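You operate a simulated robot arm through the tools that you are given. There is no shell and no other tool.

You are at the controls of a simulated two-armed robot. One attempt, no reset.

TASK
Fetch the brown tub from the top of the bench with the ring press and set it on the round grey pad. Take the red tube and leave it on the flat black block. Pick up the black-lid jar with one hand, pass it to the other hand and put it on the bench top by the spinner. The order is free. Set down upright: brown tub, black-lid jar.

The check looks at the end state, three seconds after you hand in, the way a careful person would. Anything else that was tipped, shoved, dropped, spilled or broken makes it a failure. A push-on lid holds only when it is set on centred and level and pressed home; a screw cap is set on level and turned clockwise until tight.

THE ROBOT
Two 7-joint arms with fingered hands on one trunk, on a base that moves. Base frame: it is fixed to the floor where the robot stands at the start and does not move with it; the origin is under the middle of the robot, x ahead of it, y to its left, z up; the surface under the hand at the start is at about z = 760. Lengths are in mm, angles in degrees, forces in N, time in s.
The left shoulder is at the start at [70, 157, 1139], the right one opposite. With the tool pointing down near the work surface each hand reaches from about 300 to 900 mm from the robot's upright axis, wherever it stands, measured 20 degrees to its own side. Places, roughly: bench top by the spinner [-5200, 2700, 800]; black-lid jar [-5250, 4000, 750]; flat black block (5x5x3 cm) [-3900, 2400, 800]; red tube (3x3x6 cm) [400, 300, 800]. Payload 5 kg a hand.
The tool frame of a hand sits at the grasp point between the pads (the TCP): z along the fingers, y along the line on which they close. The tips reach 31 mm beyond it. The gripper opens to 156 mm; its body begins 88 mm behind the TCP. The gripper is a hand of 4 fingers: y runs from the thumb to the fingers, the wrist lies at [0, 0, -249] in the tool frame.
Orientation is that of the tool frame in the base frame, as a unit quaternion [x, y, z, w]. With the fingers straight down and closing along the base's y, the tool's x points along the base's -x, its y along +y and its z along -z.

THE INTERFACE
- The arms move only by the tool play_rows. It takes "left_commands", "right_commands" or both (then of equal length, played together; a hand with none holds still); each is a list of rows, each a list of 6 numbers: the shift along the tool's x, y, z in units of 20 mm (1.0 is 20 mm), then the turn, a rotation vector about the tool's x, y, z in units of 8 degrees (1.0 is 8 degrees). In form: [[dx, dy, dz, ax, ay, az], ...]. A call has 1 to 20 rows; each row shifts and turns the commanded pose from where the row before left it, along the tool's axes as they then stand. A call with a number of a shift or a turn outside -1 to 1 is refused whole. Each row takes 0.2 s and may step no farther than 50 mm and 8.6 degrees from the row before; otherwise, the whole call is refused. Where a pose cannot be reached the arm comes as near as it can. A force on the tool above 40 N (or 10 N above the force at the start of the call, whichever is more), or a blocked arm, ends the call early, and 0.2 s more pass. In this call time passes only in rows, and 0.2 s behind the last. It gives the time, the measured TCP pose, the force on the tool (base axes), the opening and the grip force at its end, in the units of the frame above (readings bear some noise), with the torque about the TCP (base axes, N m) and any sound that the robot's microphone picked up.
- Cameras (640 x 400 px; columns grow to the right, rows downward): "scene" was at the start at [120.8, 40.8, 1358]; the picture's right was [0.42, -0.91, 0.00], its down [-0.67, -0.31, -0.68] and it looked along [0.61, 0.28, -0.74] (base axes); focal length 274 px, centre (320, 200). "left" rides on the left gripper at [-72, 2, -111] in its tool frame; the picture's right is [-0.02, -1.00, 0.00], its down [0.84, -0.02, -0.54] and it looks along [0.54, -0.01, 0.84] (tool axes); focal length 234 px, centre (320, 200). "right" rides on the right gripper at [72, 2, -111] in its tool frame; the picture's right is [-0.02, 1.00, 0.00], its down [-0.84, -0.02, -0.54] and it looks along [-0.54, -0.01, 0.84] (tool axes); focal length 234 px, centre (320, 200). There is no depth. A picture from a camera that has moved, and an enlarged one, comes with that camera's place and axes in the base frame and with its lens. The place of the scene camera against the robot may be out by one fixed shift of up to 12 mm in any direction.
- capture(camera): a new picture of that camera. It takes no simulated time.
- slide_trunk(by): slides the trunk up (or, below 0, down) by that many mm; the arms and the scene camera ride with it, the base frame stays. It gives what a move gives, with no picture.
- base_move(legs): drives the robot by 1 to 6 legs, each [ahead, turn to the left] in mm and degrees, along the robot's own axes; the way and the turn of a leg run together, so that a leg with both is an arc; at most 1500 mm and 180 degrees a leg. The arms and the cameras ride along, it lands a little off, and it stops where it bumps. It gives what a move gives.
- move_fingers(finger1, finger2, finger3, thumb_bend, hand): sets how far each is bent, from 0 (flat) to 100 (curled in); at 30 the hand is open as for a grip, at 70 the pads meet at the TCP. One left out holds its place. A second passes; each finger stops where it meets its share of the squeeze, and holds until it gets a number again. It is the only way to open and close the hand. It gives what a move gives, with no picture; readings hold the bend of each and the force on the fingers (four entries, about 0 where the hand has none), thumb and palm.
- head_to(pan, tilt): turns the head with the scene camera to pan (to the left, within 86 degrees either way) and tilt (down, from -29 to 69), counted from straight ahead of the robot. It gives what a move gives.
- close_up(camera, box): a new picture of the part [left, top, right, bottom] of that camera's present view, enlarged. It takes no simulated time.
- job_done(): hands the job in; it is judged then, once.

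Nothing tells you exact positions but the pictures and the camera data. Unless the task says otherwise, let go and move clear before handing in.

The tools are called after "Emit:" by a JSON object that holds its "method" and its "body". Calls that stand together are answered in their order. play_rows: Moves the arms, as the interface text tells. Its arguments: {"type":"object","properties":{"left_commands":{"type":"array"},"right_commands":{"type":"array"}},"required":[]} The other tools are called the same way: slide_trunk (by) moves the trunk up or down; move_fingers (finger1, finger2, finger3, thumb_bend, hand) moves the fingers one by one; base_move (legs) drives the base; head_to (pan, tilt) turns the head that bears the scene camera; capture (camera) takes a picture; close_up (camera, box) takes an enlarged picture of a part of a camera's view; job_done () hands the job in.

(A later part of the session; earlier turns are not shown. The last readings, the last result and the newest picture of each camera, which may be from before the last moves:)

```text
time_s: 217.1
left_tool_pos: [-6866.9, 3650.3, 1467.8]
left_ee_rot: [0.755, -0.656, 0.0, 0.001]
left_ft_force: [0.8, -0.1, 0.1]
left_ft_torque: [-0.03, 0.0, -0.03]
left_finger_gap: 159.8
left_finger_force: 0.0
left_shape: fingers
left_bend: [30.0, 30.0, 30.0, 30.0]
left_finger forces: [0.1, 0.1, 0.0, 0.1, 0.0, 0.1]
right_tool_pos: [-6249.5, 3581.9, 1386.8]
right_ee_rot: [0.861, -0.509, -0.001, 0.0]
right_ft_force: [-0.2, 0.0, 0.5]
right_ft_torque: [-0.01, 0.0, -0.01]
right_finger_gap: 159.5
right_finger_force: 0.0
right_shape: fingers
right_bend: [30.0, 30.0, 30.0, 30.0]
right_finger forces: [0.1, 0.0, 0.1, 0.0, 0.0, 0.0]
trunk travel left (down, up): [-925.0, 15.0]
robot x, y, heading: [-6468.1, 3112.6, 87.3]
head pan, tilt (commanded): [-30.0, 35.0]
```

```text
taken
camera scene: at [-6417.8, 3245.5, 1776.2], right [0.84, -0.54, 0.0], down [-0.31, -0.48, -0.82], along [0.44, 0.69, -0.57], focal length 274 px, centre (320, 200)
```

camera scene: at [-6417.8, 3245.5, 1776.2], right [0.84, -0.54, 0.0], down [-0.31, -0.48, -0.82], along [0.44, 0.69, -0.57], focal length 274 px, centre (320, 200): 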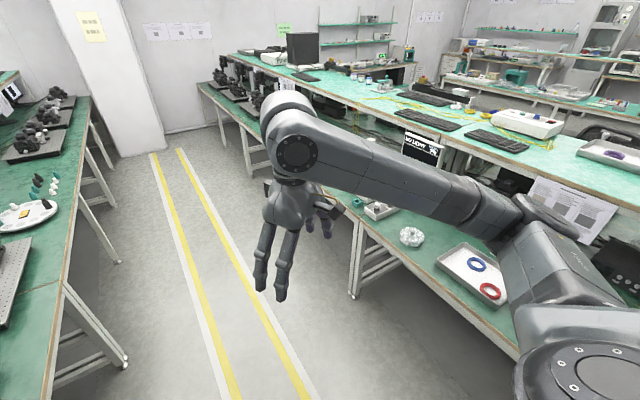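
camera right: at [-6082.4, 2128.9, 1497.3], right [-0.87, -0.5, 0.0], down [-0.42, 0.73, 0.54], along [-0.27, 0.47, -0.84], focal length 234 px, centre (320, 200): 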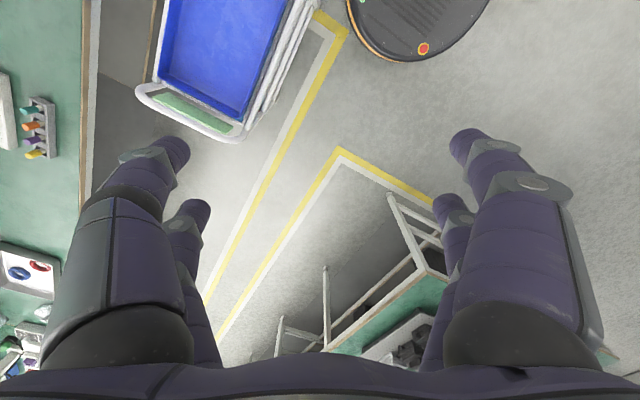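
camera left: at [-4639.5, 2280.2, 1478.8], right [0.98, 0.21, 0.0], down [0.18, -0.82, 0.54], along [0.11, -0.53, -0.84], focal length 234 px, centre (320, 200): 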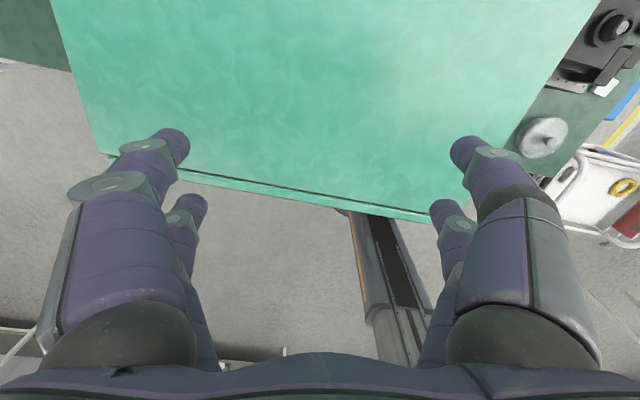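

My own right arm hides the bench, so I'll turn to face it (heading 0) and take a clear look at the spinner and jar areas.

Emit:
{"method": "base_move", "body": {"legs": [[0, -87]]}}

Emit:
{"method": "head_to", "body": {"pan": 0, "tilt": 35}}

Emit:
{"method": "capture", "body": {"camera": "scene"}}

Emit:
{"method": "head_to", "body": {"pan": 35, "tilt": 35}}

Emit:
{"method": "capture", "body": {"camera": "scene"}}

Emit:
{"method": "head_to", "body": {"pan": -20, "tilt": 35}}

Emit:
{"method": "capture", "body": {"camera": "scene"}}

```text
time_s: 221.1
left_tool_pos: [-5959.6, 3550.5, 1467.1]
left_ee_rot: [-0.104, 0.995, 0.0, 0.0]
left_ft_force: [-0.5, 0.3, -0.2]
left_ft_torque: [-0.03, 0.0, -0.01]
left_finger_gap: 159.8
left_finger_force: 0.0
left_shape: fingers
left_bend: [30.0, 30.0, 30.0, 30.0]
left_finger forces: [0.0, 0.0, 0.0, 0.0, 0.0, 0.0]
right_tool_pos: [-5986.6, 2928.5, 1386.7]
right_ee_rot: [-0.281, 0.96, 0.0, -0.001]
right_ft_force: [0.7, -0.3, 0.4]
right_ft_torque: [0.01, -0.02, 0.01]
right_finger_gap: 159.5
right_finger_force: 0.0
right_shape: fingers
right_bend: [30.0, 30.0, 30.0, 30.0]
right_finger forces: [0.0, 0.0, 0.0, 0.1, 0.0, 0.0]
trunk travel left (down, up): [-925.0, 15.0]
robot x, y, heading: [-6465.9, 3112.3, 1.2]
head pan, tilt (commanded): [-30.0, 35.0]
```

```text
time_s: 222.1
left_tool_pos: [-5960.6, 3550.6, 1466.6]
left_ee_rot: [-0.104, 0.995, 0.0, 0.0]
left_ft_force: [-0.1, 0.5, 0.0]
left_ft_torque: [0.0, 0.01, -0.02]
left_finger_gap: 160.0
left_finger_force: 0.1
left_shape: fingers
left_bend: [30.0, 30.0, 30.0, 30.0]
left_finger forces: [0.1, 0.0, 0.0, 0.0, 0.1, 0.1]
right_tool_pos: [-5987.9, 2928.1, 1387.2]
right_ee_rot: [-0.282, 0.96, 0.0, 0.0]
right_ft_force: [1.0, -0.1, 0.0]
right_ft_torque: [0.0, 0.01, 0.04]
right_finger_gap: 159.4
right_finger_force: 0.0
right_shape: fingers
right_bend: [30.0, 30.0, 30.0, 30.0]
right_finger forces: [0.0, 0.0, 0.1, 0.1, 0.0, 0.0]
trunk travel left (down, up): [-925.0, 15.0]
robot x, y, heading: [-6466.5, 3112.9, 1.1]
head pan, tilt (commanded): [0.0, 35.0]
```

```text
taken
camera scene: at [-6329.6, 3124.0, 1776.2], right [0.02, -1.0, 0.0], down [-0.57, -0.01, -0.82], along [0.82, 0.02, -0.57], focal length 274 px, centre (320, 200)
```

scene: 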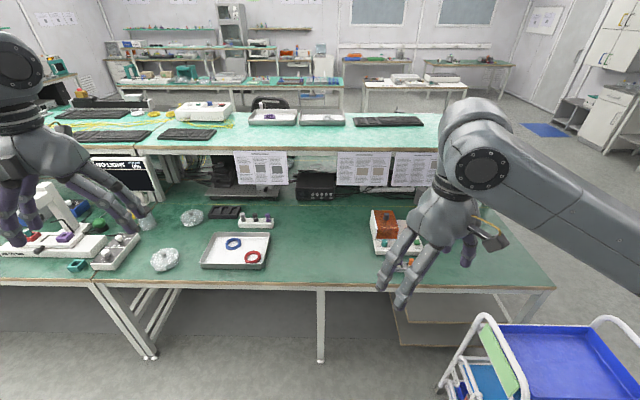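

```text
time_s: 223.1
left_tool_pos: [-5960.7, 3550.4, 1468.2]
left_ee_rot: [-0.105, 0.995, 0.0, 0.0]
left_ft_force: [0.7, 0.2, -0.4]
left_ft_torque: [-0.03, 0.04, -0.01]
left_finger_gap: 159.6
left_finger_force: 0.1
left_shape: fingers
left_bend: [30.0, 30.0, 30.0, 30.0]
left_finger forces: [0.0, 0.1, 0.1, 0.1, 0.0, 0.1]
right_tool_pos: [-5986.2, 2928.7, 1386.3]
right_ee_rot: [-0.282, 0.959, 0.0, 0.0]
right_ft_force: [-0.3, -0.6, 0.3]
right_ft_torque: [0.01, -0.03, -0.01]
right_finger_gap: 159.3
right_finger_force: 0.1
right_shape: fingers
right_bend: [30.0, 30.0, 30.0, 30.0]
right_finger forces: [0.0, 0.1, 0.1, 0.0, 0.0, 0.0]
trunk travel left (down, up): [-925.0, 15.0]
robot x, y, heading: [-6467.3, 3114.8, 1.2]
head pan, tilt (commanded): [35.0, 35.0]
```

```text
taken
camera scene: at [-6346.5, 3174.6, 1776.2], right [0.59, -0.81, 0.0], down [-0.46, -0.34, -0.82], along [0.66, 0.48, -0.57], focal length 274 px, centre (320, 200)
```

scene: 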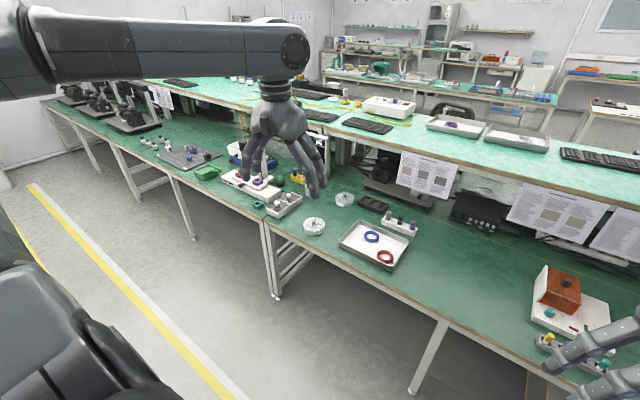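

```text
time_s: 224.3
left_tool_pos: [-5959.9, 3550.9, 1468.2]
left_ee_rot: [-0.105, 0.995, 0.0, 0.0]
left_ft_force: [-0.2, -0.4, -0.2]
left_ft_torque: [0.0, 0.03, -0.01]
left_finger_gap: 159.5
left_finger_force: 0.0
left_shape: fingers
left_bend: [30.0, 30.0, 30.0, 30.0]
left_finger forces: [0.1, 0.0, 0.1, 0.0, 0.0, 0.0]
right_tool_pos: [-5986.3, 2928.2, 1386.6]
right_ee_rot: [-0.281, 0.96, 0.001, 0.0]
right_ft_force: [0.2, 0.2, -0.1]
right_ft_torque: [0.01, -0.02, 0.0]
right_finger_gap: 159.8
right_finger_force: 0.2
right_shape: fingers
right_bend: [30.0, 30.0, 30.0, 30.0]
right_finger forces: [0.1, 0.0, 0.0, 0.1, 0.0, 0.0]
trunk travel left (down, up): [-925.0, 15.0]
robot x, y, heading: [-6466.6, 3113.1, 1.3]
head pan, tilt (commanded): [-20.0, 35.0]
```

```text
taken
camera scene: at [-6334.3, 3094.4, 1776.2], right [-0.32, -0.95, 0.0], down [-0.54, 0.18, -0.82], along [0.78, -0.26, -0.57], focal length 274 px, centre (320, 200)
```

scene: 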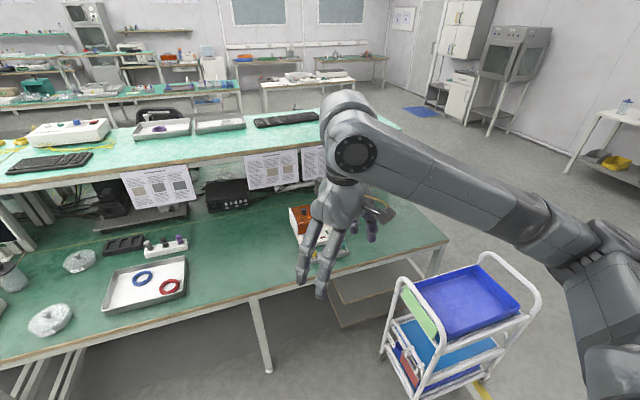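

The device with the orange-brown box on a white base (near (385,230)) is at the spinner's listed place. I'll zoom there and, after moving the left hand aside, at the jar area.

Emit:
{"method": "head_to", "body": {"pan": -12, "tilt": 40}}

Emit:
{"method": "close_up", "body": {"camera": "scene", "box": [230, 130, 430, 290]}}

Emit:
{"method": "head_to", "body": {"pan": 25, "tilt": 35}}

Emit:
{"method": "close_up", "body": {"camera": "scene", "box": [150, 130, 350, 290]}}

Emit:
{"method": "capture", "body": {"camera": "left"}}

```text
time_s: 225.0
left_tool_pos: [-5960.6, 3550.0, 1468.0]
left_ee_rot: [-0.104, 0.995, 0.0, 0.0]
left_ft_force: [-0.6, 0.1, 0.2]
left_ft_torque: [-0.04, 0.01, 0.01]
left_finger_gap: 159.8
left_finger_force: 0.0
left_shape: fingers
left_bend: [30.0, 30.0, 30.0, 30.0]
left_finger forces: [0.0, 0.0, 0.0, 0.0, 0.1, 0.1]
right_tool_pos: [-5985.9, 2928.8, 1387.3]
right_ee_rot: [-0.282, 0.96, 0.0, 0.0]
right_ft_force: [0.1, 0.9, -0.4]
right_ft_torque: [-0.03, -0.01, 0.01]
right_finger_gap: 159.8
right_finger_force: 0.0
right_shape: fingers
right_bend: [30.0, 30.0, 30.0, 30.0]
right_finger forces: [0.0, 0.1, 0.0, 0.0, 0.0, 0.1]
trunk travel left (down, up): [-925.0, 15.0]
robot x, y, heading: [-6467.3, 3113.6, 1.3]
head pan, tilt (commanded): [-12.0, 40.0]
```

```text
2.50 times, centred on (330, 210) of scene
camera zoom: at [-6334.2, 3106.8, 1768.7], right [-0.19, -0.98, 0.0], down [-0.63, 0.12, -0.77], along [0.75, -0.14, -0.64], focal length 685 px, centre (295, 175)
```

zoom: 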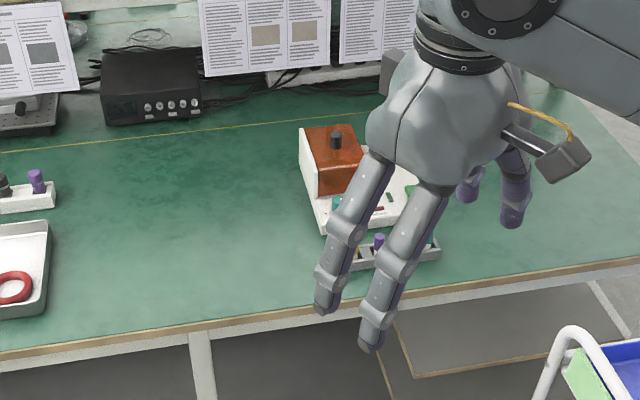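

```text
time_s: 226.1
left_tool_pos: [-5960.0, 3551.1, 1467.8]
left_ee_rot: [-0.104, 0.995, 0.0, 0.0]
left_ft_force: [0.3, 0.1, -0.2]
left_ft_torque: [0.01, 0.02, -0.01]
left_finger_gap: 159.7
left_finger_force: 0.1
left_shape: fingers
left_bend: [30.0, 30.0, 30.0, 30.0]
left_finger forces: [0.0, 0.1, 0.1, 0.0, 0.0, 0.0]
right_tool_pos: [-5985.9, 2929.3, 1386.7]
right_ee_rot: [-0.282, 0.96, 0.0, -0.001]
right_ft_force: [-0.1, 0.6, 0.9]
right_ft_torque: [-0.02, -0.02, 0.01]
right_finger_gap: 159.6
right_finger_force: 0.1
right_shape: fingers
right_bend: [30.0, 30.0, 30.0, 30.0]
right_finger forces: [0.1, 0.0, 0.1, 0.1, 0.0, 0.0]
trunk travel left (down, up): [-925.0, 15.0]
robot x, y, heading: [-6469.0, 3110.9, 1.1]
head pan, tilt (commanded): [25.0, 35.0]
```

```text
2.50 times, centred on (250, 210) of scene
camera zoom: at [-6338.7, 3161.3, 1776.2], right [0.44, -0.9, 0.0], down [-0.52, -0.25, -0.82], along [0.74, 0.36, -0.57], focal length 685 px, centre (495, 175)
```

zoom: 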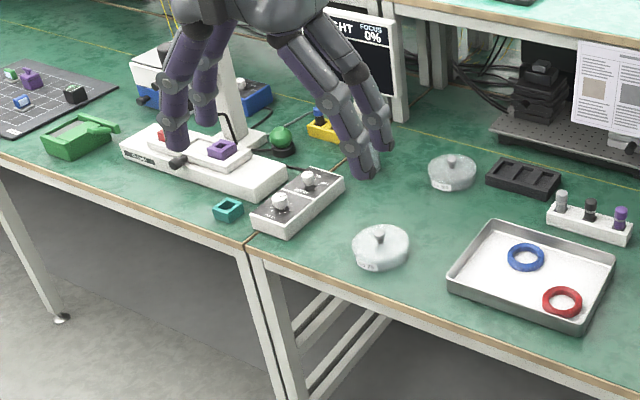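

```text
taken
camera left: at [-5890.7, 3567.8, 1578.5], right [0.23, -0.97, 0.0], down [-0.82, -0.19, 0.54], along [-0.53, -0.13, -0.84], focal length 234 px, centre (320, 200)
```

left: 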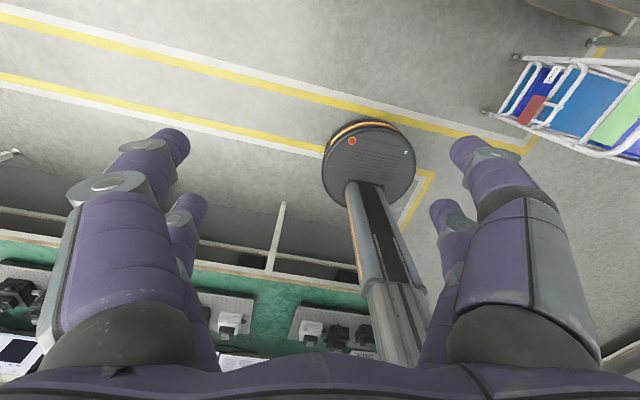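

The jar's spot is hidden behind my left hand. I'll pull that hand in and look again.

Emit:
{"method": "play_rows", "body": {"left_commands": [[0.62, -0.93, 0, 0, 0, 0], [0.62, -0.93, 0, 0, 0, 0], [0.62, -0.93, 0, 0, 0, 0], [0.62, -0.93, 0, 0, 0, 0], [0.62, -0.93, 0, 0, 0, 0], [0.62, -0.93, 0, 0, 0, 0], [0.62, -0.93, 0, 0, 0, 0], [0.62, -0.93, 0, 0, 0, 0], [0.62, -0.93, 0, 0, 0, 0], [0.62, -0.93, 0, 0, 0, 0]]}}

Emit:
{"method": "capture", "body": {"camera": "scene"}}

Emit:
{"method": "close_up", "body": {"camera": "scene", "box": [120, 120, 320, 280]}}

```text
time_s: 228.2
left_tool_pos: [-6045.4, 3342.8, 1467.6]
left_ee_rot: [-0.105, 0.994, 0.002, 0.0]
left_ft_force: [-0.4, -0.2, -0.5]
left_ft_torque: [0.01, 0.02, -0.01]
left_finger_gap: 160.0
left_finger_force: 0.0
left_shape: fingers
left_bend: [30.0, 30.0, 30.0, 30.0]
left_finger forces: [0.0, 0.0, 0.1, 0.0, 0.0, 0.0]
right_tool_pos: [-5987.5, 2927.6, 1386.2]
right_ee_rot: [-0.281, 0.96, 0.0, 0.0]
right_ft_force: [0.8, 0.1, 0.5]
right_ft_torque: [-0.01, 0.0, -0.01]
right_finger_gap: 159.6
right_finger_force: 0.0
right_shape: fingers
right_bend: [30.0, 30.0, 30.0, 30.0]
right_finger forces: [0.1, 0.0, 0.0, 0.0, 0.0, 0.0]
trunk travel left (down, up): [-925.0, 15.0]
robot x, y, heading: [-6464.2, 3111.3, 1.4]
head pan, tilt (commanded): [25.0, 35.0]
```

```text
taken
camera scene: at [-6338.9, 3160.1, 1776.2], right [0.44, -0.9, 0.0], down [-0.51, -0.25, -0.82], along [0.74, 0.36, -0.57], focal length 274 px, centre (320, 200)
```

scene: 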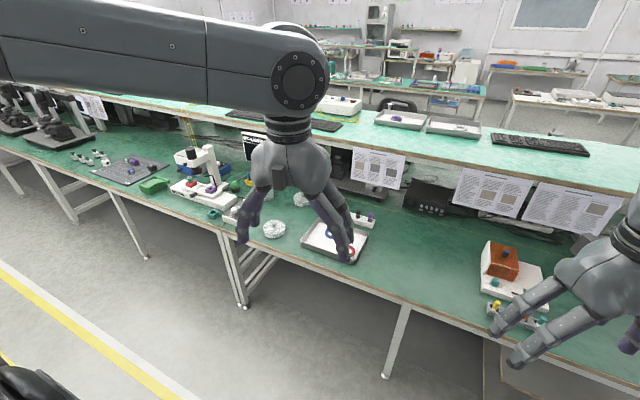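

```text
2.50 times, centred on (220, 200) of scene
camera zoom: at [-6338.9, 3160.1, 1776.2], right [0.44, -0.9, 0.0], down [-0.51, -0.25, -0.82], along [0.74, 0.36, -0.57], focal length 685 px, centre (570, 200)
```

zoom: 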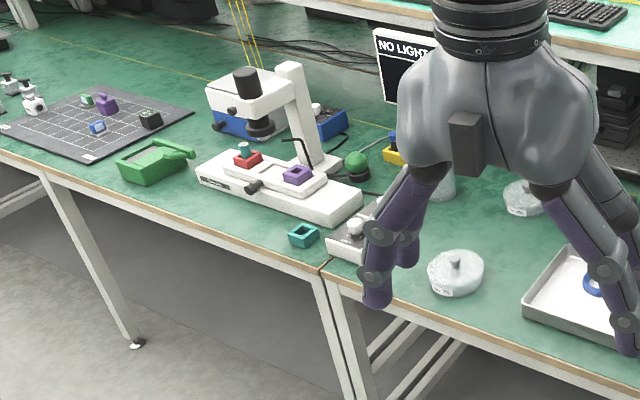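

The jar seems to be right behind my hand (a translucent cylinder near its listed spot). I'll drive along the aisle to y≈3800 and face the bench there.

Emit:
{"method": "base_move", "body": {"legs": [[0, 89], [690, 0], [0, -90], [300, 0]]}}

Emit:
{"method": "head_to", "body": {"pan": 0, "tilt": 40}}

Emit:
{"method": "capture", "body": {"camera": "scene"}}

```text
time_s: 241.3
left_tool_pos: [-5704.3, 3956.9, 1469.4]
left_ee_rot: [-0.053, 0.999, 0.0, 0.001]
left_ft_force: [-0.7, 0.1, 0.3]
left_ft_torque: [-0.01, -0.03, -0.03]
left_finger_gap: 159.5
left_finger_force: 0.1
left_shape: fingers
left_bend: [30.0, 30.0, 30.0, 30.0]
left_finger forces: [0.0, 0.0, 0.1, 0.0, 0.0, 0.0]
right_tool_pos: [-5689.8, 3538.6, 1387.3]
right_ee_rot: [-0.232, 0.973, -0.001, 0.001]
right_ft_force: [0.2, -0.4, 1.1]
right_ft_torque: [0.0, 0.01, -0.04]
right_finger_gap: 159.7
right_finger_force: 0.0
right_shape: fingers
right_bend: [30.0, 30.0, 30.0, 30.0]
right_finger forces: [0.0, 0.0, 0.1, 0.1, 0.0, 0.0]
trunk travel left (down, up): [-925.0, 15.0]
robot x, y, heading: [-6142.7, 3771.5, -4.6]
head pan, tilt (commanded): [25.0, 35.0]
```

```text
time_s: 242.2
left_tool_pos: [-5700.7, 3957.7, 1468.0]
left_ee_rot: [-0.054, 0.999, 0.0, 0.0]
left_ft_force: [-0.2, 0.8, 0.4]
left_ft_torque: [0.01, 0.04, 0.04]
left_finger_gap: 159.5
left_finger_force: 0.0
left_shape: fingers
left_bend: [30.0, 30.0, 30.0, 30.0]
left_finger forces: [0.1, 0.0, 0.0, 0.1, 0.0, 0.0]
right_tool_pos: [-5687.2, 3537.1, 1385.8]
right_ee_rot: [-0.232, 0.973, 0.0, 0.0]
right_ft_force: [0.4, 0.9, 0.0]
right_ft_torque: [0.01, 0.01, -0.02]
right_finger_gap: 159.4
right_finger_force: 0.0
right_shape: fingers
right_bend: [30.0, 30.0, 30.0, 30.0]
right_finger forces: [0.0, 0.0, 0.0, 0.0, 0.0, 0.1]
trunk travel left (down, up): [-925.0, 15.0]
robot x, y, heading: [-6147.2, 3770.8, -4.8]
head pan, tilt (commanded): [0.0, 40.0]
```

```text
taken
camera scene: at [-6010.8, 3767.7, 1768.5], right [-0.08, -1.0, 0.0], down [-0.64, 0.05, -0.77], along [0.76, -0.06, -0.64], focal length 274 px, centre (320, 200)
```

scene: 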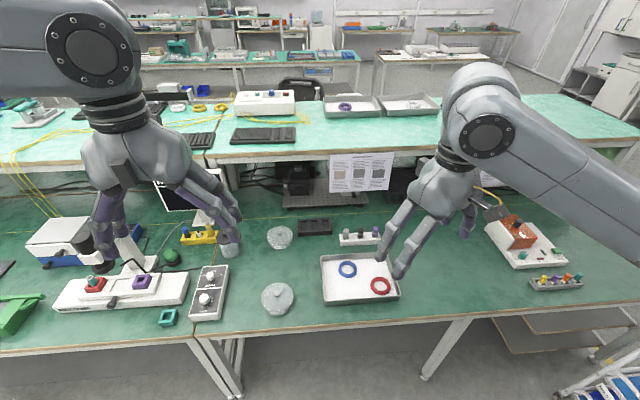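

I can see a jar-like object beside the left fingers at (230, 245). I'll zoom in.

Emit:
{"method": "close_up", "body": {"camera": "scene", "box": [150, 180, 330, 320]}}

Emit:
{"method": "close_up", "body": {"camera": "scene", "box": [460, 180, 620, 310]}}

Emit:
{"method": "capture", "body": {"camera": "left"}}

```text
2.86 times, centred on (240, 250) of scene
camera zoom: at [-6010.8, 3767.7, 1768.5], right [-0.08, -1.0, 0.0], down [-0.64, 0.05, -0.77], along [0.76, -0.06, -0.64], focal length 783 px, centre (549, 57)
```

zoom: 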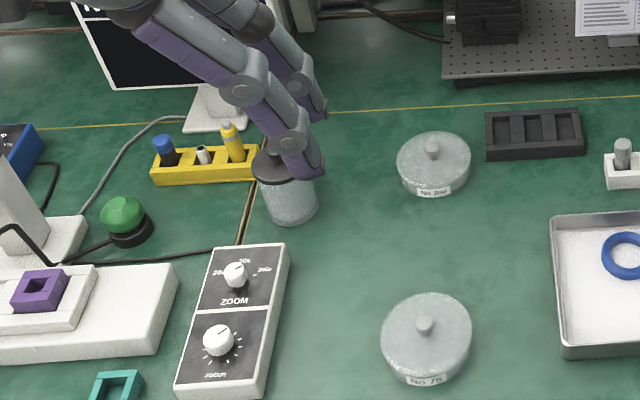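

```text
3.08 times, centred on (540, 245) of scene
camera zoom: at [-6010.8, 3767.7, 1768.5], right [-0.08, -1.0, 0.0], down [-0.64, 0.05, -0.77], along [0.76, -0.06, -0.64], focal length 843 px, centre (-357, 62)
```

zoom: 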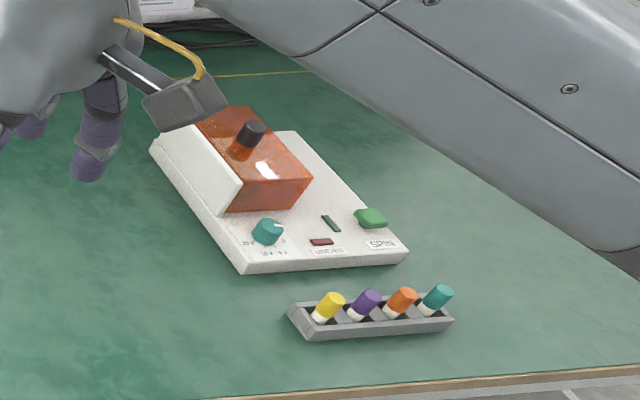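

```text
taken
camera left: at [-5629.5, 3966.5, 1578.6], right [0.13, -0.99, 0.0], down [-0.83, -0.11, 0.55], along [-0.54, -0.07, -0.84], focal length 234 px, centre (320, 200)
```

left: 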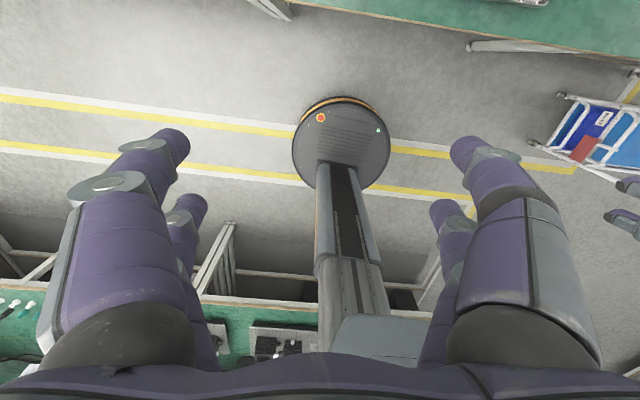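

The jar (translucent body, black lid) stands near [-5150, 4115], beside a yellow tray and the ZOOM/FOCUS box, and the "SPIN" device is the spinner to the right. I'll move the left hand aside to see the jar fully.

Emit:
{"method": "play_rows", "body": {"left_commands": [[-0.108, 0.99, 0, 0, 0, 0], [-0.108, 0.99, 0, 0, 0, 0], [-0.108, 0.99, 0, 0, 0, 0], [-0.108, 0.99, 0, 0, 0, 0], [-0.108, 0.99, 0, 0, 0, 0], [-0.108, 0.99, 0, 0, 0, 0], [-0.108, 0.99, 0, 0, 0, 0], [-0.108, 0.99, 0, 0, 0, 0], [-0.108, 0.99, 0, 0, 0, 0], [-0.108, 0.99, 0, 0, 0, 0], [-0.108, 0.99, 0, 0, 0, 0], [-0.108, 0.99, 0, 0, 0, 0]]}}

Emit:
{"method": "head_to", "body": {"pan": 20, "tilt": 45}}

Emit:
{"method": "capture", "body": {"camera": "scene"}}

Emit:
{"method": "close_up", "body": {"camera": "scene", "box": [250, 110, 390, 220]}}

```text
time_s: 244.8
left_tool_pos: [-5702.2, 4196.3, 1467.5]
left_ee_rot: [-0.053, 0.999, 0.001, 0.001]
left_ft_force: [0.5, -0.1, 0.1]
left_ft_torque: [-0.03, 0.01, -0.02]
left_finger_gap: 159.8
left_finger_force: 0.0
left_shape: fingers
left_bend: [30.0, 30.0, 30.0, 30.0]
left_finger forces: [0.0, 0.1, 0.1, 0.0, 0.0, 0.0]
right_tool_pos: [-5686.6, 3537.5, 1386.0]
right_ee_rot: [-0.232, 0.973, -0.001, 0.0]
right_ft_force: [0.1, 0.1, 1.0]
right_ft_torque: [0.01, 0.0, -0.01]
right_finger_gap: 159.2
right_finger_force: 0.0
right_shape: fingers
right_bend: [30.0, 30.0, 30.0, 30.0]
right_finger forces: [0.0, 0.1, 0.0, 0.1, 0.0, 0.0]
trunk travel left (down, up): [-925.0, 15.0]
robot x, y, heading: [-6142.8, 3774.6, -4.7]
head pan, tilt (commanded): [0.0, 40.0]
```

```text
time_s: 245.7
left_tool_pos: [-5701.9, 4196.4, 1468.6]
left_ee_rot: [-0.053, 0.999, 0.0, 0.0]
left_ft_force: [-0.7, -0.1, 0.3]
left_ft_torque: [0.01, 0.0, 0.01]
left_finger_gap: 159.5
left_finger_force: 0.2
left_shape: fingers
left_bend: [30.0, 30.0, 30.0, 30.0]
left_finger forces: [0.0, 0.0, 0.0, 0.1, 0.0, 0.0]
right_tool_pos: [-5687.1, 3538.0, 1386.4]
right_ee_rot: [-0.232, 0.973, 0.0, 0.0]
right_ft_force: [0.8, 0.0, 0.0]
right_ft_torque: [-0.02, -0.03, -0.01]
right_finger_gap: 159.6
right_finger_force: 0.1
right_shape: fingers
right_bend: [30.0, 30.0, 30.0, 30.0]
right_finger forces: [0.0, 0.0, 0.1, 0.1, 0.1, 0.1]
trunk travel left (down, up): [-925.0, 15.0]
robot x, y, heading: [-6147.1, 3773.3, -4.5]
head pan, tilt (commanded): [20.0, 45.0]
```

```text
taken
camera scene: at [-6018.5, 3796.4, 1761.4], right [0.26, -0.97, 0.0], down [-0.68, -0.19, -0.71], along [0.68, 0.19, -0.71], focal length 274 px, centre (320, 200)
```

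scene: 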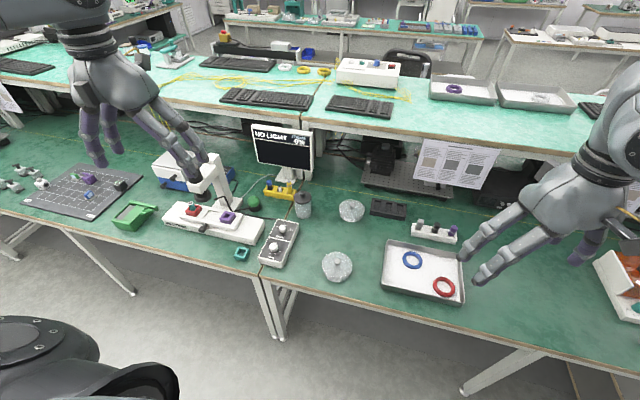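

```text
3.64 times, centred on (320, 165) of scene
camera zoom: at [-6018.5, 3796.4, 1761.4], right [0.26, -0.97, 0.0], down [-0.68, -0.19, -0.71], along [0.68, 0.19, -0.71], focal length 996 px, centre (320, 327)
```

zoom: 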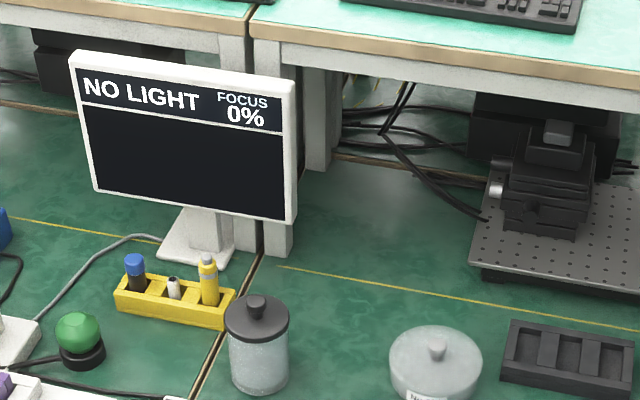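

The jar is about 78 mm wide with a flat black lid and knob, top at z≈870. Since I must pass it between hands, I'll first test in free air which wrist orientations the right arm can reach (roll, then pointing left).

Emit:
{"method": "play_rows", "body": {"right_commands": [[0, 0, 0, 0, 0, 1], [0, 0, 0, 0, 0, 1], [0, 0, 0, 0, 0, 1], [0, 0, 0, 0, 0, 1], [0, 0, 0, 0, 0, 1], [0, 0, 0, 0, 0, 1], [0, 0, 0, 0, 0, 1], [0, 0, 0, 0, 0, 1], [0, 0, 0, 0, 0, 1], [0, 0, 0, 0, 0, 1], [0, 0, 0, 0, 0, 1]]}}

```text
time_s: 248.1
left_tool_pos: [-5701.6, 4195.9, 1467.6]
left_ee_rot: [-0.054, 0.999, 0.0, 0.001]
left_ft_force: [0.5, -0.3, -0.5]
left_ft_torque: [0.01, 0.01, -0.01]
left_finger_gap: 159.8
left_finger_force: 0.1
left_shape: fingers
left_bend: [30.0, 30.0, 30.0, 30.0]
left_finger forces: [0.1, 0.0, 0.1, 0.1, 0.0, 0.1]
right_tool_pos: [-5686.4, 3537.7, 1388.2]
right_ee_rot: [0.51, 0.86, -0.001, 0.0]
right_ft_force: [0.2, 0.2, -0.7]
right_ft_torque: [0.0, -0.03, 0.0]
right_finger_gap: 159.6
right_finger_force: 0.0
right_shape: fingers
right_bend: [30.0, 30.0, 30.0, 30.0]
right_finger forces: [0.0, 0.1, 0.1, 0.0, 0.0, 0.1]
trunk travel left (down, up): [-925.0, 15.0]
robot x, y, heading: [-6148.0, 3770.9, -4.9]
head pan, tilt (commanded): [20.0, 45.0]
```

That roll is reachable. Continue to about −90° relative and then tilt the hand up toward pointing left (+y).

Emit:
{"method": "play_rows", "body": {"right_commands": [[0, 0, 0, 0, 0, 1], [0, 0, 0, 0, 0, 1], [0, 0, 0, 0, 0, 1], [0, 0, 0, 0, 0, 0.6]]}}

Emit:
{"method": "play_rows", "body": {"right_commands": [[0, 0, 0, 0, 1, 0], [0, 0, 0, 0, 1, 0], [0, 0, 0, 0, 1, 0], [0, 0, 0, 0, 1, 0], [0, 0, 0, 0, 1, 0]]}}

```text
time_s: 249.1
left_tool_pos: [-5702.2, 4195.3, 1468.2]
left_ee_rot: [-0.054, 0.999, -0.001, 0.0]
left_ft_force: [-1.1, -0.3, 0.5]
left_ft_torque: [0.02, -0.01, 0.02]
left_finger_gap: 159.5
left_finger_force: 0.1
left_shape: fingers
left_bend: [30.0, 30.0, 30.0, 30.0]
left_finger forces: [0.0, 0.0, 0.0, 0.0, 0.0, 0.0]
right_tool_pos: [-5687.3, 3537.4, 1386.1]
right_ee_rot: [0.708, 0.707, 0.0, 0.001]
right_ft_force: [0.0, 0.4, 0.2]
right_ft_torque: [0.01, 0.03, -0.03]
right_finger_gap: 159.5
right_finger_force: 0.1
right_shape: fingers
right_bend: [30.0, 30.0, 30.0, 30.0]
right_finger forces: [0.1, 0.0, 0.0, 0.0, 0.0, 0.0]
trunk travel left (down, up): [-925.0, 15.0]
robot x, y, heading: [-6148.5, 3775.1, -4.8]
head pan, tilt (commanded): [20.0, 45.0]
```

```text
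time_s: 250.2
left_tool_pos: [-5702.3, 4194.2, 1469.6]
left_ee_rot: [-0.054, 0.999, 0.001, 0.0]
left_ft_force: [0.1, -1.1, 0.0]
left_ft_torque: [-0.03, -0.04, -0.02]
left_finger_gap: 159.8
left_finger_force: 0.1
left_shape: fingers
left_bend: [30.0, 30.0, 30.0, 30.0]
left_finger forces: [0.0, 0.1, 0.1, 0.1, 0.0, 0.0]
right_tool_pos: [-5688.8, 3538.1, 1387.2]
right_ee_rot: [0.664, 0.665, 0.242, -0.242]
right_ft_force: [-0.9, -1.0, 0.6]
right_ft_torque: [0.02, -0.01, -0.03]
right_finger_gap: 159.8
right_finger_force: 0.0
right_shape: fingers
right_bend: [30.0, 30.0, 30.0, 30.0]
right_finger forces: [0.0, 0.1, 0.1, 0.1, 0.0, 0.0]
trunk travel left (down, up): [-925.0, 15.0]
robot x, y, heading: [-6144.6, 3774.4, -4.8]
head pan, tilt (commanded): [20.0, 45.0]
```

The tilt goes the right way (camera side up, fingers toward +y). I'll continue to nearly horizontal.

Emit:
{"method": "play_rows", "body": {"right_commands": [[0, 0, 0, 0, 1, 0], [0, 0, 0, 0, 1, 0], [0, 0, 0, 0, 1, 0], [0, 0, 0, 0, 1, 0]]}}

Emit:
{"method": "head_to", "body": {"pan": -10, "tilt": 35}}

Emit:
{"method": "capture", "body": {"camera": "scene"}}

```text
time_s: 251.2
left_tool_pos: [-5701.3, 4195.5, 1467.4]
left_ee_rot: [-0.053, 0.999, 0.0, -0.001]
left_ft_force: [0.3, 0.3, 0.7]
left_ft_torque: [-0.02, 0.01, 0.0]
left_finger_gap: 160.0
left_finger_force: 0.2
left_shape: fingers
left_bend: [30.0, 30.0, 30.0, 30.0]
left_finger forces: [0.0, 0.0, 0.0, 0.1, 0.0, 0.0]
right_tool_pos: [-5687.2, 3536.0, 1386.8]
right_ee_rot: [0.572, 0.572, 0.416, -0.416]
right_ft_force: [-1.6, 0.6, 0.6]
right_ft_torque: [0.02, 0.0, 0.02]
right_finger_gap: 159.8
right_finger_force: 0.0
right_shape: fingers
right_bend: [30.0, 30.0, 30.0, 30.0]
right_finger forces: [0.1, 0.0, 0.0, 0.0, 0.1, 0.0]
trunk travel left (down, up): [-925.0, 15.0]
robot x, y, heading: [-6143.5, 3769.0, -4.9]
head pan, tilt (commanded): [20.0, 45.0]
```

```text
time_s: 252.2
left_tool_pos: [-5702.1, 4196.1, 1468.5]
left_ee_rot: [-0.054, 0.999, 0.0, 0.0]
left_ft_force: [0.8, 0.4, 0.0]
left_ft_torque: [0.01, 0.02, -0.01]
left_finger_gap: 159.6
left_finger_force: 0.1
left_shape: fingers
left_bend: [30.0, 30.0, 30.0, 30.0]
left_finger forces: [0.1, 0.1, 0.0, 0.1, 0.1, 0.0]
right_tool_pos: [-5688.0, 3537.2, 1388.1]
right_ee_rot: [0.572, 0.572, 0.416, -0.415]
right_ft_force: [1.0, 0.4, 0.2]
right_ft_torque: [0.0, 0.0, -0.01]
right_finger_gap: 159.7
right_finger_force: 0.1
right_shape: fingers
right_bend: [30.0, 30.0, 30.0, 30.0]
right_finger forces: [0.0, 0.0, 0.1, 0.1, 0.1, 0.1]
trunk travel left (down, up): [-925.0, 15.0]
robot x, y, heading: [-6148.2, 3773.2, -5.0]
head pan, tilt (commanded): [-10.0, 35.0]
```

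```text
taken
camera scene: at [-6012.2, 3752.5, 1776.2], right [-0.25, -0.97, 0.0], down [-0.55, 0.15, -0.82], along [0.79, -0.21, -0.57], focal length 274 px, centre (320, 200)
```

scene: 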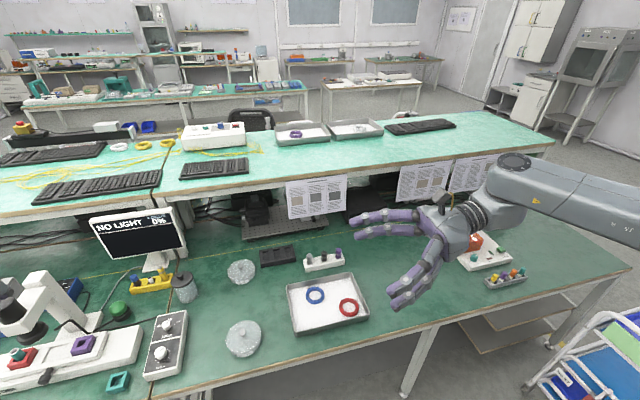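

The right hand can point left, almost horizontal, with its camera on top. That gives a good hand-over geometry: left holds the jar from above (fingers left/right), right grips from the side (fingers front/back). Now I'll drive closer for the left hand to fetch the jar.

Emit:
{"method": "base_move", "body": {"legs": [[0, 4.8], [250, 0]]}}

Emit:
{"method": "head_to", "body": {"pan": 25, "tilt": 50}}

Emit:
{"method": "capture", "body": {"camera": "scene"}}

Emit:
{"method": "capture", "body": {"camera": "left"}}

```text
time_s: 254.5
left_tool_pos: [-5498.6, 4229.4, 1469.3]
left_ee_rot: [-0.095, 0.995, 0.0, 0.002]
left_ft_force: [-0.5, -1.0, -0.5]
left_ft_torque: [0.0, -0.04, 0.01]
left_finger_gap: 159.5
left_finger_force: 0.1
left_shape: fingers
left_bend: [30.0, 30.0, 30.0, 30.0]
left_finger forces: [0.0, 0.0, 0.0, 0.0, 0.0, 0.0]
right_tool_pos: [-5429.0, 3576.4, 1388.6]
right_ee_rot: [0.547, 0.596, 0.399, -0.432]
right_ft_force: [-0.3, -0.4, 0.5]
right_ft_torque: [-0.01, -0.03, -0.05]
right_finger_gap: 159.8
right_finger_force: 0.0
right_shape: fingers
right_bend: [30.0, 30.0, 30.0, 30.0]
right_finger forces: [0.1, 0.1, 0.0, 0.0, 0.0, 0.0]
trunk travel left (down, up): [-925.0, 15.0]
robot x, y, heading: [-5904.8, 3772.3, -0.1]
head pan, tilt (commanded): [-10.0, 35.0]
```

```text
time_s: 255.5
left_tool_pos: [-5493.3, 4230.2, 1468.5]
left_ee_rot: [-0.095, 0.995, 0.0, 0.0]
left_ft_force: [0.6, 1.6, 0.3]
left_ft_torque: [-0.04, 0.02, -0.01]
left_finger_gap: 159.8
left_finger_force: 0.0
left_shape: fingers
left_bend: [30.0, 30.0, 30.0, 30.0]
left_finger forces: [0.1, 0.0, 0.1, 0.0, 0.0, 0.0]
right_tool_pos: [-5423.9, 3575.5, 1387.4]
right_ee_rot: [0.548, 0.595, 0.398, -0.433]
right_ft_force: [-0.3, 0.7, -0.4]
right_ft_torque: [-0.04, 0.01, 0.01]
right_finger_gap: 159.8
right_finger_force: 0.0
right_shape: fingers
right_bend: [30.0, 30.0, 30.0, 30.0]
right_finger forces: [0.0, 0.0, 0.0, 0.0, 0.0, 0.0]
trunk travel left (down, up): [-925.0, 15.0]
robot x, y, heading: [-5900.8, 3769.0, -0.1]
head pan, tilt (commanded): [25.0, 50.0]
```

```text
taken
camera scene: at [-5780.7, 3811.7, 1754.4], right [0.42, -0.91, 0.0], down [-0.69, -0.32, -0.64], along [0.58, 0.27, -0.77], focal length 274 px, centre (320, 200)
```

scene: 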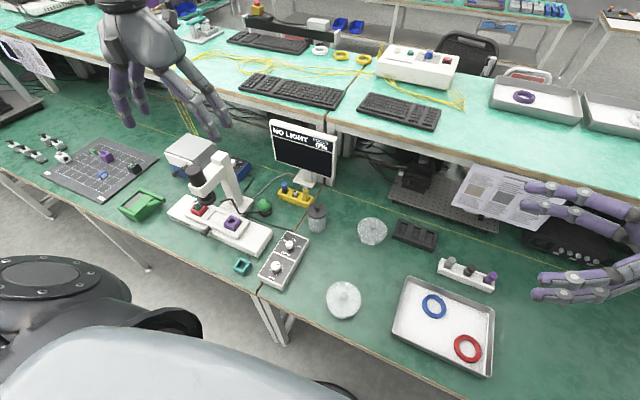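

```text
taken
camera left: at [-5422.9, 4247.3, 1579.0], right [0.21, -0.98, 0.0], down [-0.82, -0.18, 0.55], along [-0.53, -0.12, -0.84], focal length 234 px, centre (320, 200)
```

left: 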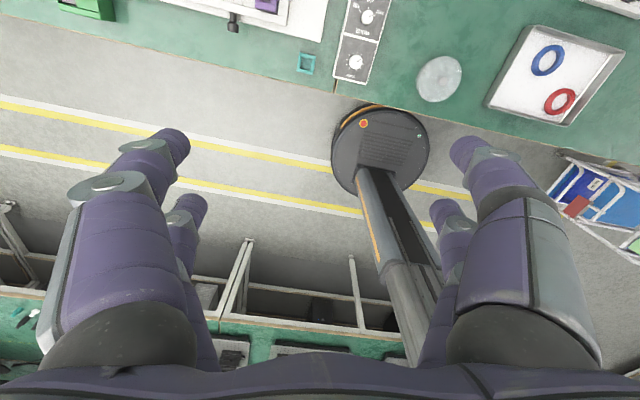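

I'm now at [-5902, 3770]. I'll yaw the left hand to +30° (to stay clear of the yellow tray and the box), bring it over the jar, and lower the trunk.

Emit:
{"method": "play_rows", "body": {"left_commands": [[0, 0, 0, 0, 0, -0.8], [0, 0, 0, 0, 0, -0.8], [0, 0, 0, 0, 0, -0.8], [-0.83, -0.954, 0, 0, 0, 0], [-0.83, -0.954, 0, 0, 0, 0], [-0.83, -0.954, 0, 0, 0, 0], [-0.83, -0.954, 0, 0, 0, 0], [-0.83, -0.954, 0, 0, 0, 0], [-0.83, -0.954, 0, 0, 0, 0], [-0.83, -0.954, 0, 0, 0, 0], [-0.83, -0.954, 0, 0, 0, 0], [-0.83, -0.954, 0, 0, 0, 0], [-0.83, -0.954, 0, 0, 0, 0], [-0.83, -0.954, 0, 0, 0, 0], [-0.83, -0.954, 0, 0, 0, 0], [-0.83, -0.954, 0, 0, 0, 0], [-0.83, -0.954, 0, 0, 0, 0]]}}

Emit:
{"method": "slide_trunk", "body": {"by": -300}}

Emit:
{"method": "capture", "body": {"camera": "left"}}

Emit:
{"method": "capture", "body": {"camera": "scene"}}

```text
time_s: 259.1
left_tool_pos: [-5155.0, 4116.7, 1468.3]
left_ee_rot: [-0.261, 0.965, 0.001, 0.0]
left_ft_force: [-1.1, -0.2, 0.6]
left_ft_torque: [0.0, 0.05, -0.02]
left_finger_gap: 159.7
left_finger_force: 0.1
left_shape: fingers
left_bend: [30.0, 30.0, 30.0, 30.0]
left_finger forces: [0.0, 0.1, 0.0, 0.1, 0.1, 0.0]
right_tool_pos: [-5423.6, 3575.3, 1385.2]
right_ee_rot: [0.548, 0.595, 0.398, -0.433]
right_ft_force: [1.1, -0.4, 0.5]
right_ft_torque: [0.02, 0.03, -0.01]
right_finger_gap: 159.8
right_finger_force: 0.1
right_shape: fingers
right_bend: [30.0, 30.0, 30.0, 30.0]
right_finger forces: [0.0, 0.1, 0.0, 0.0, 0.0, 0.0]
trunk travel left (down, up): [-925.0, 15.0]
robot x, y, heading: [-5899.8, 3772.3, -0.0]
head pan, tilt (commanded): [25.0, 50.0]
```

```text
time_s: 262.1
left_tool_pos: [-5156.1, 4116.6, 1169.5]
left_ee_rot: [-0.26, 0.966, 0.0, 0.0]
left_ft_force: [0.2, 0.8, -0.3]
left_ft_torque: [0.01, 0.05, -0.01]
left_finger_gap: 159.5
left_finger_force: 0.2
left_shape: fingers
left_bend: [30.0, 30.0, 30.0, 30.0]
left_finger forces: [0.0, 0.0, 0.0, 0.1, 0.0, 0.1]
right_tool_pos: [-5423.6, 3575.6, 1086.9]
right_ee_rot: [0.548, 0.596, 0.398, -0.432]
right_ft_force: [-0.2, -0.5, -0.6]
right_ft_torque: [-0.04, 0.04, 0.01]
right_finger_gap: 159.8
right_finger_force: 0.1
right_shape: fingers
right_bend: [30.0, 30.0, 30.0, 30.0]
right_finger forces: [0.0, 0.0, 0.0, 0.0, 0.0, 0.0]
trunk travel left (down, up): [-625.0, 315.0]
robot x, y, heading: [-5903.9, 3770.4, 0.1]
head pan, tilt (commanded): [25.0, 50.0]
```

```text
taken
camera left: at [-5096.4, 4154.1, 1280.4], right [0.52, -0.85, 0.0], down [-0.72, -0.44, 0.54], along [-0.46, -0.28, -0.84], focal length 234 px, centre (320, 200)
```

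left: 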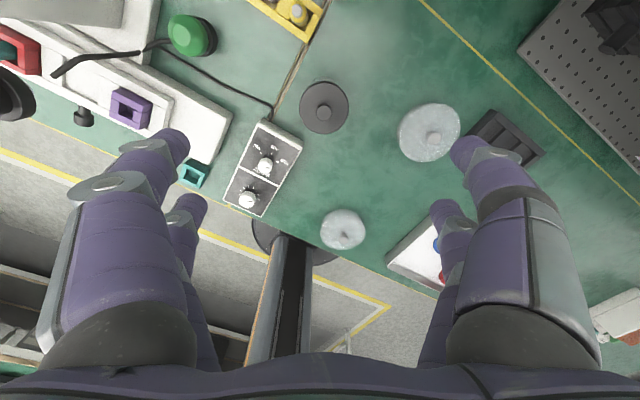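

```text
taken
camera scene: at [-5782.1, 3811.5, 1454.5], right [0.42, -0.91, 0.0], down [-0.69, -0.32, -0.64], along [0.58, 0.27, -0.77], focal length 274 px, centre (320, 200)
```

scene: 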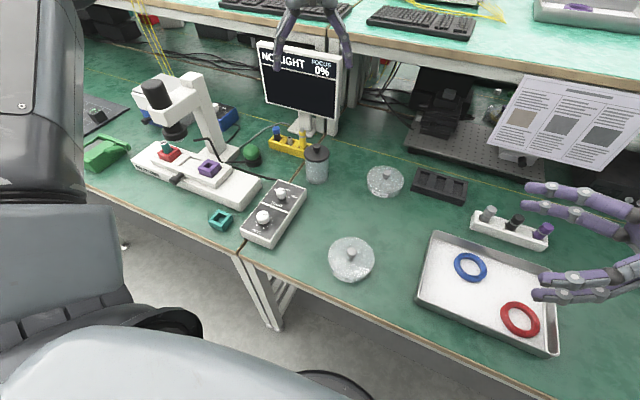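

The jar's lid shows just above the image centre, about 10 mm off. I'll partly close the fingers (gap ≈120 mm) to stay clear of the neighbours, correct, and descend.

Emit:
{"method": "move_fingers", "body": {"hand": "left", "finger1": 40, "finger2": 40, "finger3": 40, "thumb_bend": 40}}

Emit:
{"method": "play_rows", "body": {"left_commands": [[0.46, -0.27, 1, 0, 0, 0], [0, 0, 1, 0, 0, 0], [0, 0, 1, 0, 0, 0], [0, 0, 1, 0, 0, 0], [0, 0, 1, 0, 0, 0], [0, 0, 1, 0, 0, 0], [0, 0, 1, 0, 0, 0], [0, 0, 1, 0, 0, 0], [0, 0, 1, 0, 0, 0], [0, 0, 0.8, 0, 0, 0]]}}

Emit:
{"method": "capture", "body": {"camera": "left"}}

Emit:
{"method": "close_up", "body": {"camera": "scene", "box": [240, 80, 400, 210]}}

```text
time_s: 263.1
left_tool_pos: [-5157.7, 4115.9, 1168.7]
left_ee_rot: [-0.259, 0.966, 0.001, 0.0]
left_ft_force: [0.0, 0.1, -0.3]
left_ft_torque: [-0.02, 0.01, 0.01]
left_finger_gap: 121.5
left_finger_force: 0.0
left_shape: fingers
left_bend: [40.0, 40.0, 40.0, 40.0]
left_finger forces: [0.1, 0.0, 0.0, 0.0, 0.0, 0.0]
right_tool_pos: [-5424.8, 3576.4, 1086.5]
right_ee_rot: [0.547, 0.596, 0.398, -0.433]
right_ft_force: [0.7, 0.1, -0.2]
right_ft_torque: [0.0, 0.01, -0.01]
right_finger_gap: 159.6
right_finger_force: 0.1
right_shape: fingers
right_bend: [30.0, 30.0, 30.0, 30.0]
right_finger forces: [0.0, 0.1, 0.0, 0.0, 0.0, 0.1]
trunk travel left (down, up): [-625.0, 315.0]
robot x, y, heading: [-5900.1, 3768.5, 0.0]
head pan, tilt (commanded): [25.0, 50.0]
```

```text
time_s: 265.3
left_tool_pos: [-5162.1, 4108.0, 971.9]
left_ee_rot: [-0.26, 0.966, 0.0, 0.0]
left_ft_force: [0.6, 0.0, -0.2]
left_ft_torque: [0.04, -0.02, 0.0]
left_finger_gap: 121.8
left_finger_force: 0.1
left_shape: fingers
left_bend: [40.0, 40.0, 40.0, 40.0]
left_finger forces: [0.1, 0.1, 0.0, 0.0, 0.0, 0.0]
right_tool_pos: [-5423.8, 3576.6, 1085.2]
right_ee_rot: [0.548, 0.595, 0.398, -0.433]
right_ft_force: [0.0, 0.7, -0.2]
right_ft_torque: [-0.04, -0.01, 0.0]
right_finger_gap: 159.7
right_finger_force: 0.1
right_shape: fingers
right_bend: [30.0, 30.0, 30.0, 30.0]
right_finger forces: [0.1, 0.0, 0.0, 0.1, 0.0, 0.1]
trunk travel left (down, up): [-625.0, 315.0]
robot x, y, heading: [-5903.0, 3772.3, 0.1]
head pan, tilt (commanded): [25.0, 50.0]
```

```text
taken
camera left: at [-5101.9, 4146.3, 1082.8], right [0.52, -0.85, 0.0], down [-0.72, -0.44, 0.54], along [-0.46, -0.28, -0.84], focal length 234 px, centre (320, 200)
```

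left: 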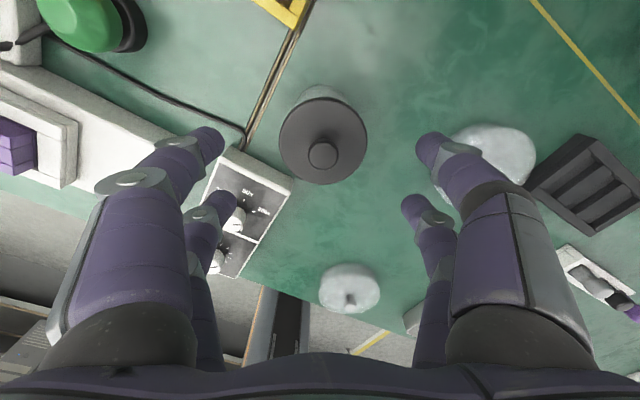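

```text
3.08 times, centred on (320, 145) of scene
camera zoom: at [-5781.7, 3811.7, 1454.4], right [0.42, -0.91, 0.0], down [-0.69, -0.32, -0.64], along [0.58, 0.27, -0.77], focal length 843 px, centre (320, 369)
```

zoom: 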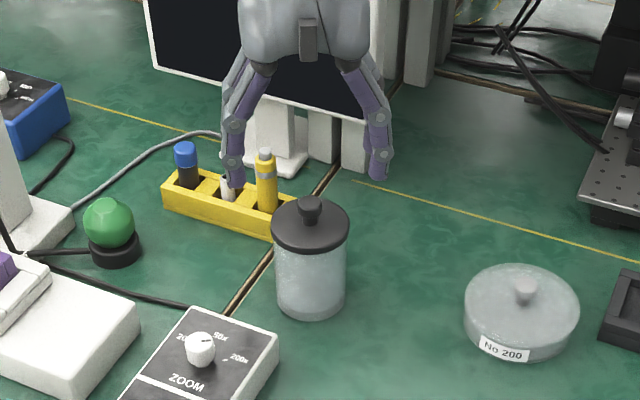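

The hand is centred within 2–3 mm of the lid. I'll descend so that the tips sit at mid-body, then check before closing.

Emit:
{"method": "play_rows", "body": {"left_commands": [[0.08, -0.1, 1, 0, 0, 0], [0, 0, 1, 0, 0, 0], [0, 0, 1, 0, 0, 0], [0, 0, 1, 0, 0, 0], [0, 0, 1, 0, 0, 0], [0, 0, 0.9, 0, 0, 0]]}}

Emit:
{"method": "capture", "body": {"camera": "left"}}

Emit:
{"method": "close_up", "body": {"camera": "scene", "box": [250, 100, 390, 210]}}

```text
time_s: 266.7
left_tool_pos: [-5177.6, 4108.0, 863.4]
left_ee_rot: [-0.259, 0.966, 0.0, 0.001]
left_ft_force: [-0.6, -0.1, -0.1]
left_ft_torque: [0.01, 0.03, -0.04]
left_finger_gap: 121.5
left_finger_force: 0.1
left_shape: fingers
left_bend: [40.0, 40.0, 40.0, 40.0]
left_finger forces: [0.0, 0.0, 0.1, 0.0, 0.0, 0.1]
left hand out of reach, approached as far as the arm can: row 5, 6
right_tool_pos: [-5424.2, 3577.6, 1087.3]
right_ee_rot: [0.548, 0.596, 0.398, -0.432]
right_ft_force: [-0.9, 0.1, -0.3]
right_ft_torque: [-0.01, 0.0, -0.02]
right_finger_gap: 159.7
right_finger_force: 0.1
right_shape: fingers
right_bend: [30.0, 30.0, 30.0, 30.0]
right_finger forces: [0.0, 0.0, 0.0, 0.0, 0.0, 0.0]
trunk travel left (down, up): [-625.0, 315.0]
robot x, y, heading: [-5901.6, 3774.2, -0.1]
head pan, tilt (commanded): [25.0, 50.0]
```

```text
taken
camera left: at [-5116.1, 4145.4, 974.4], right [0.52, -0.85, 0.0], down [-0.72, -0.44, 0.54], along [-0.46, -0.28, -0.84], focal length 234 px, centre (320, 200)
```

left: 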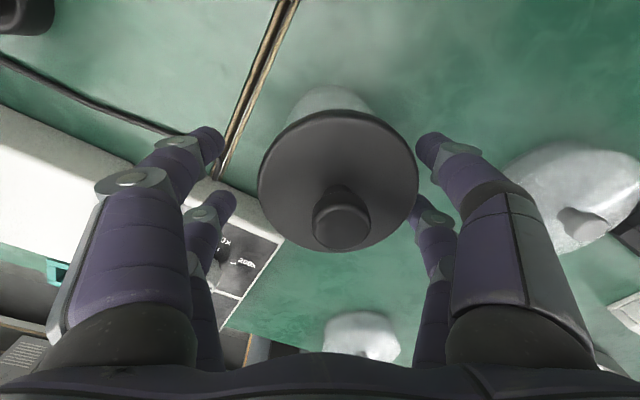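

```text
3.64 times, centred on (320, 155) of scene
camera zoom: at [-5781.9, 3811.9, 1454.5], right [0.42, -0.91, 0.0], down [-0.69, -0.32, -0.64], along [0.58, 0.27, -0.77], focal length 996 px, centre (320, 364)
```

zoom: 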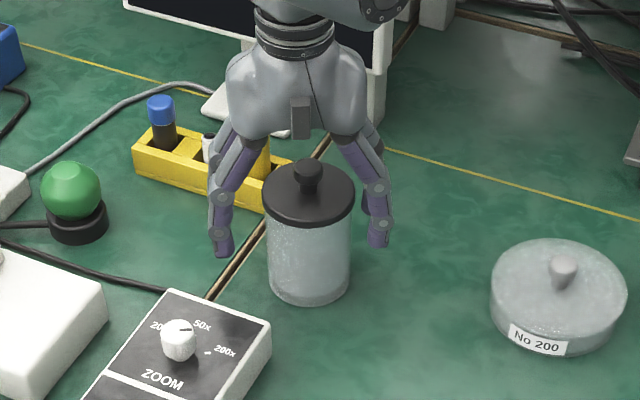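

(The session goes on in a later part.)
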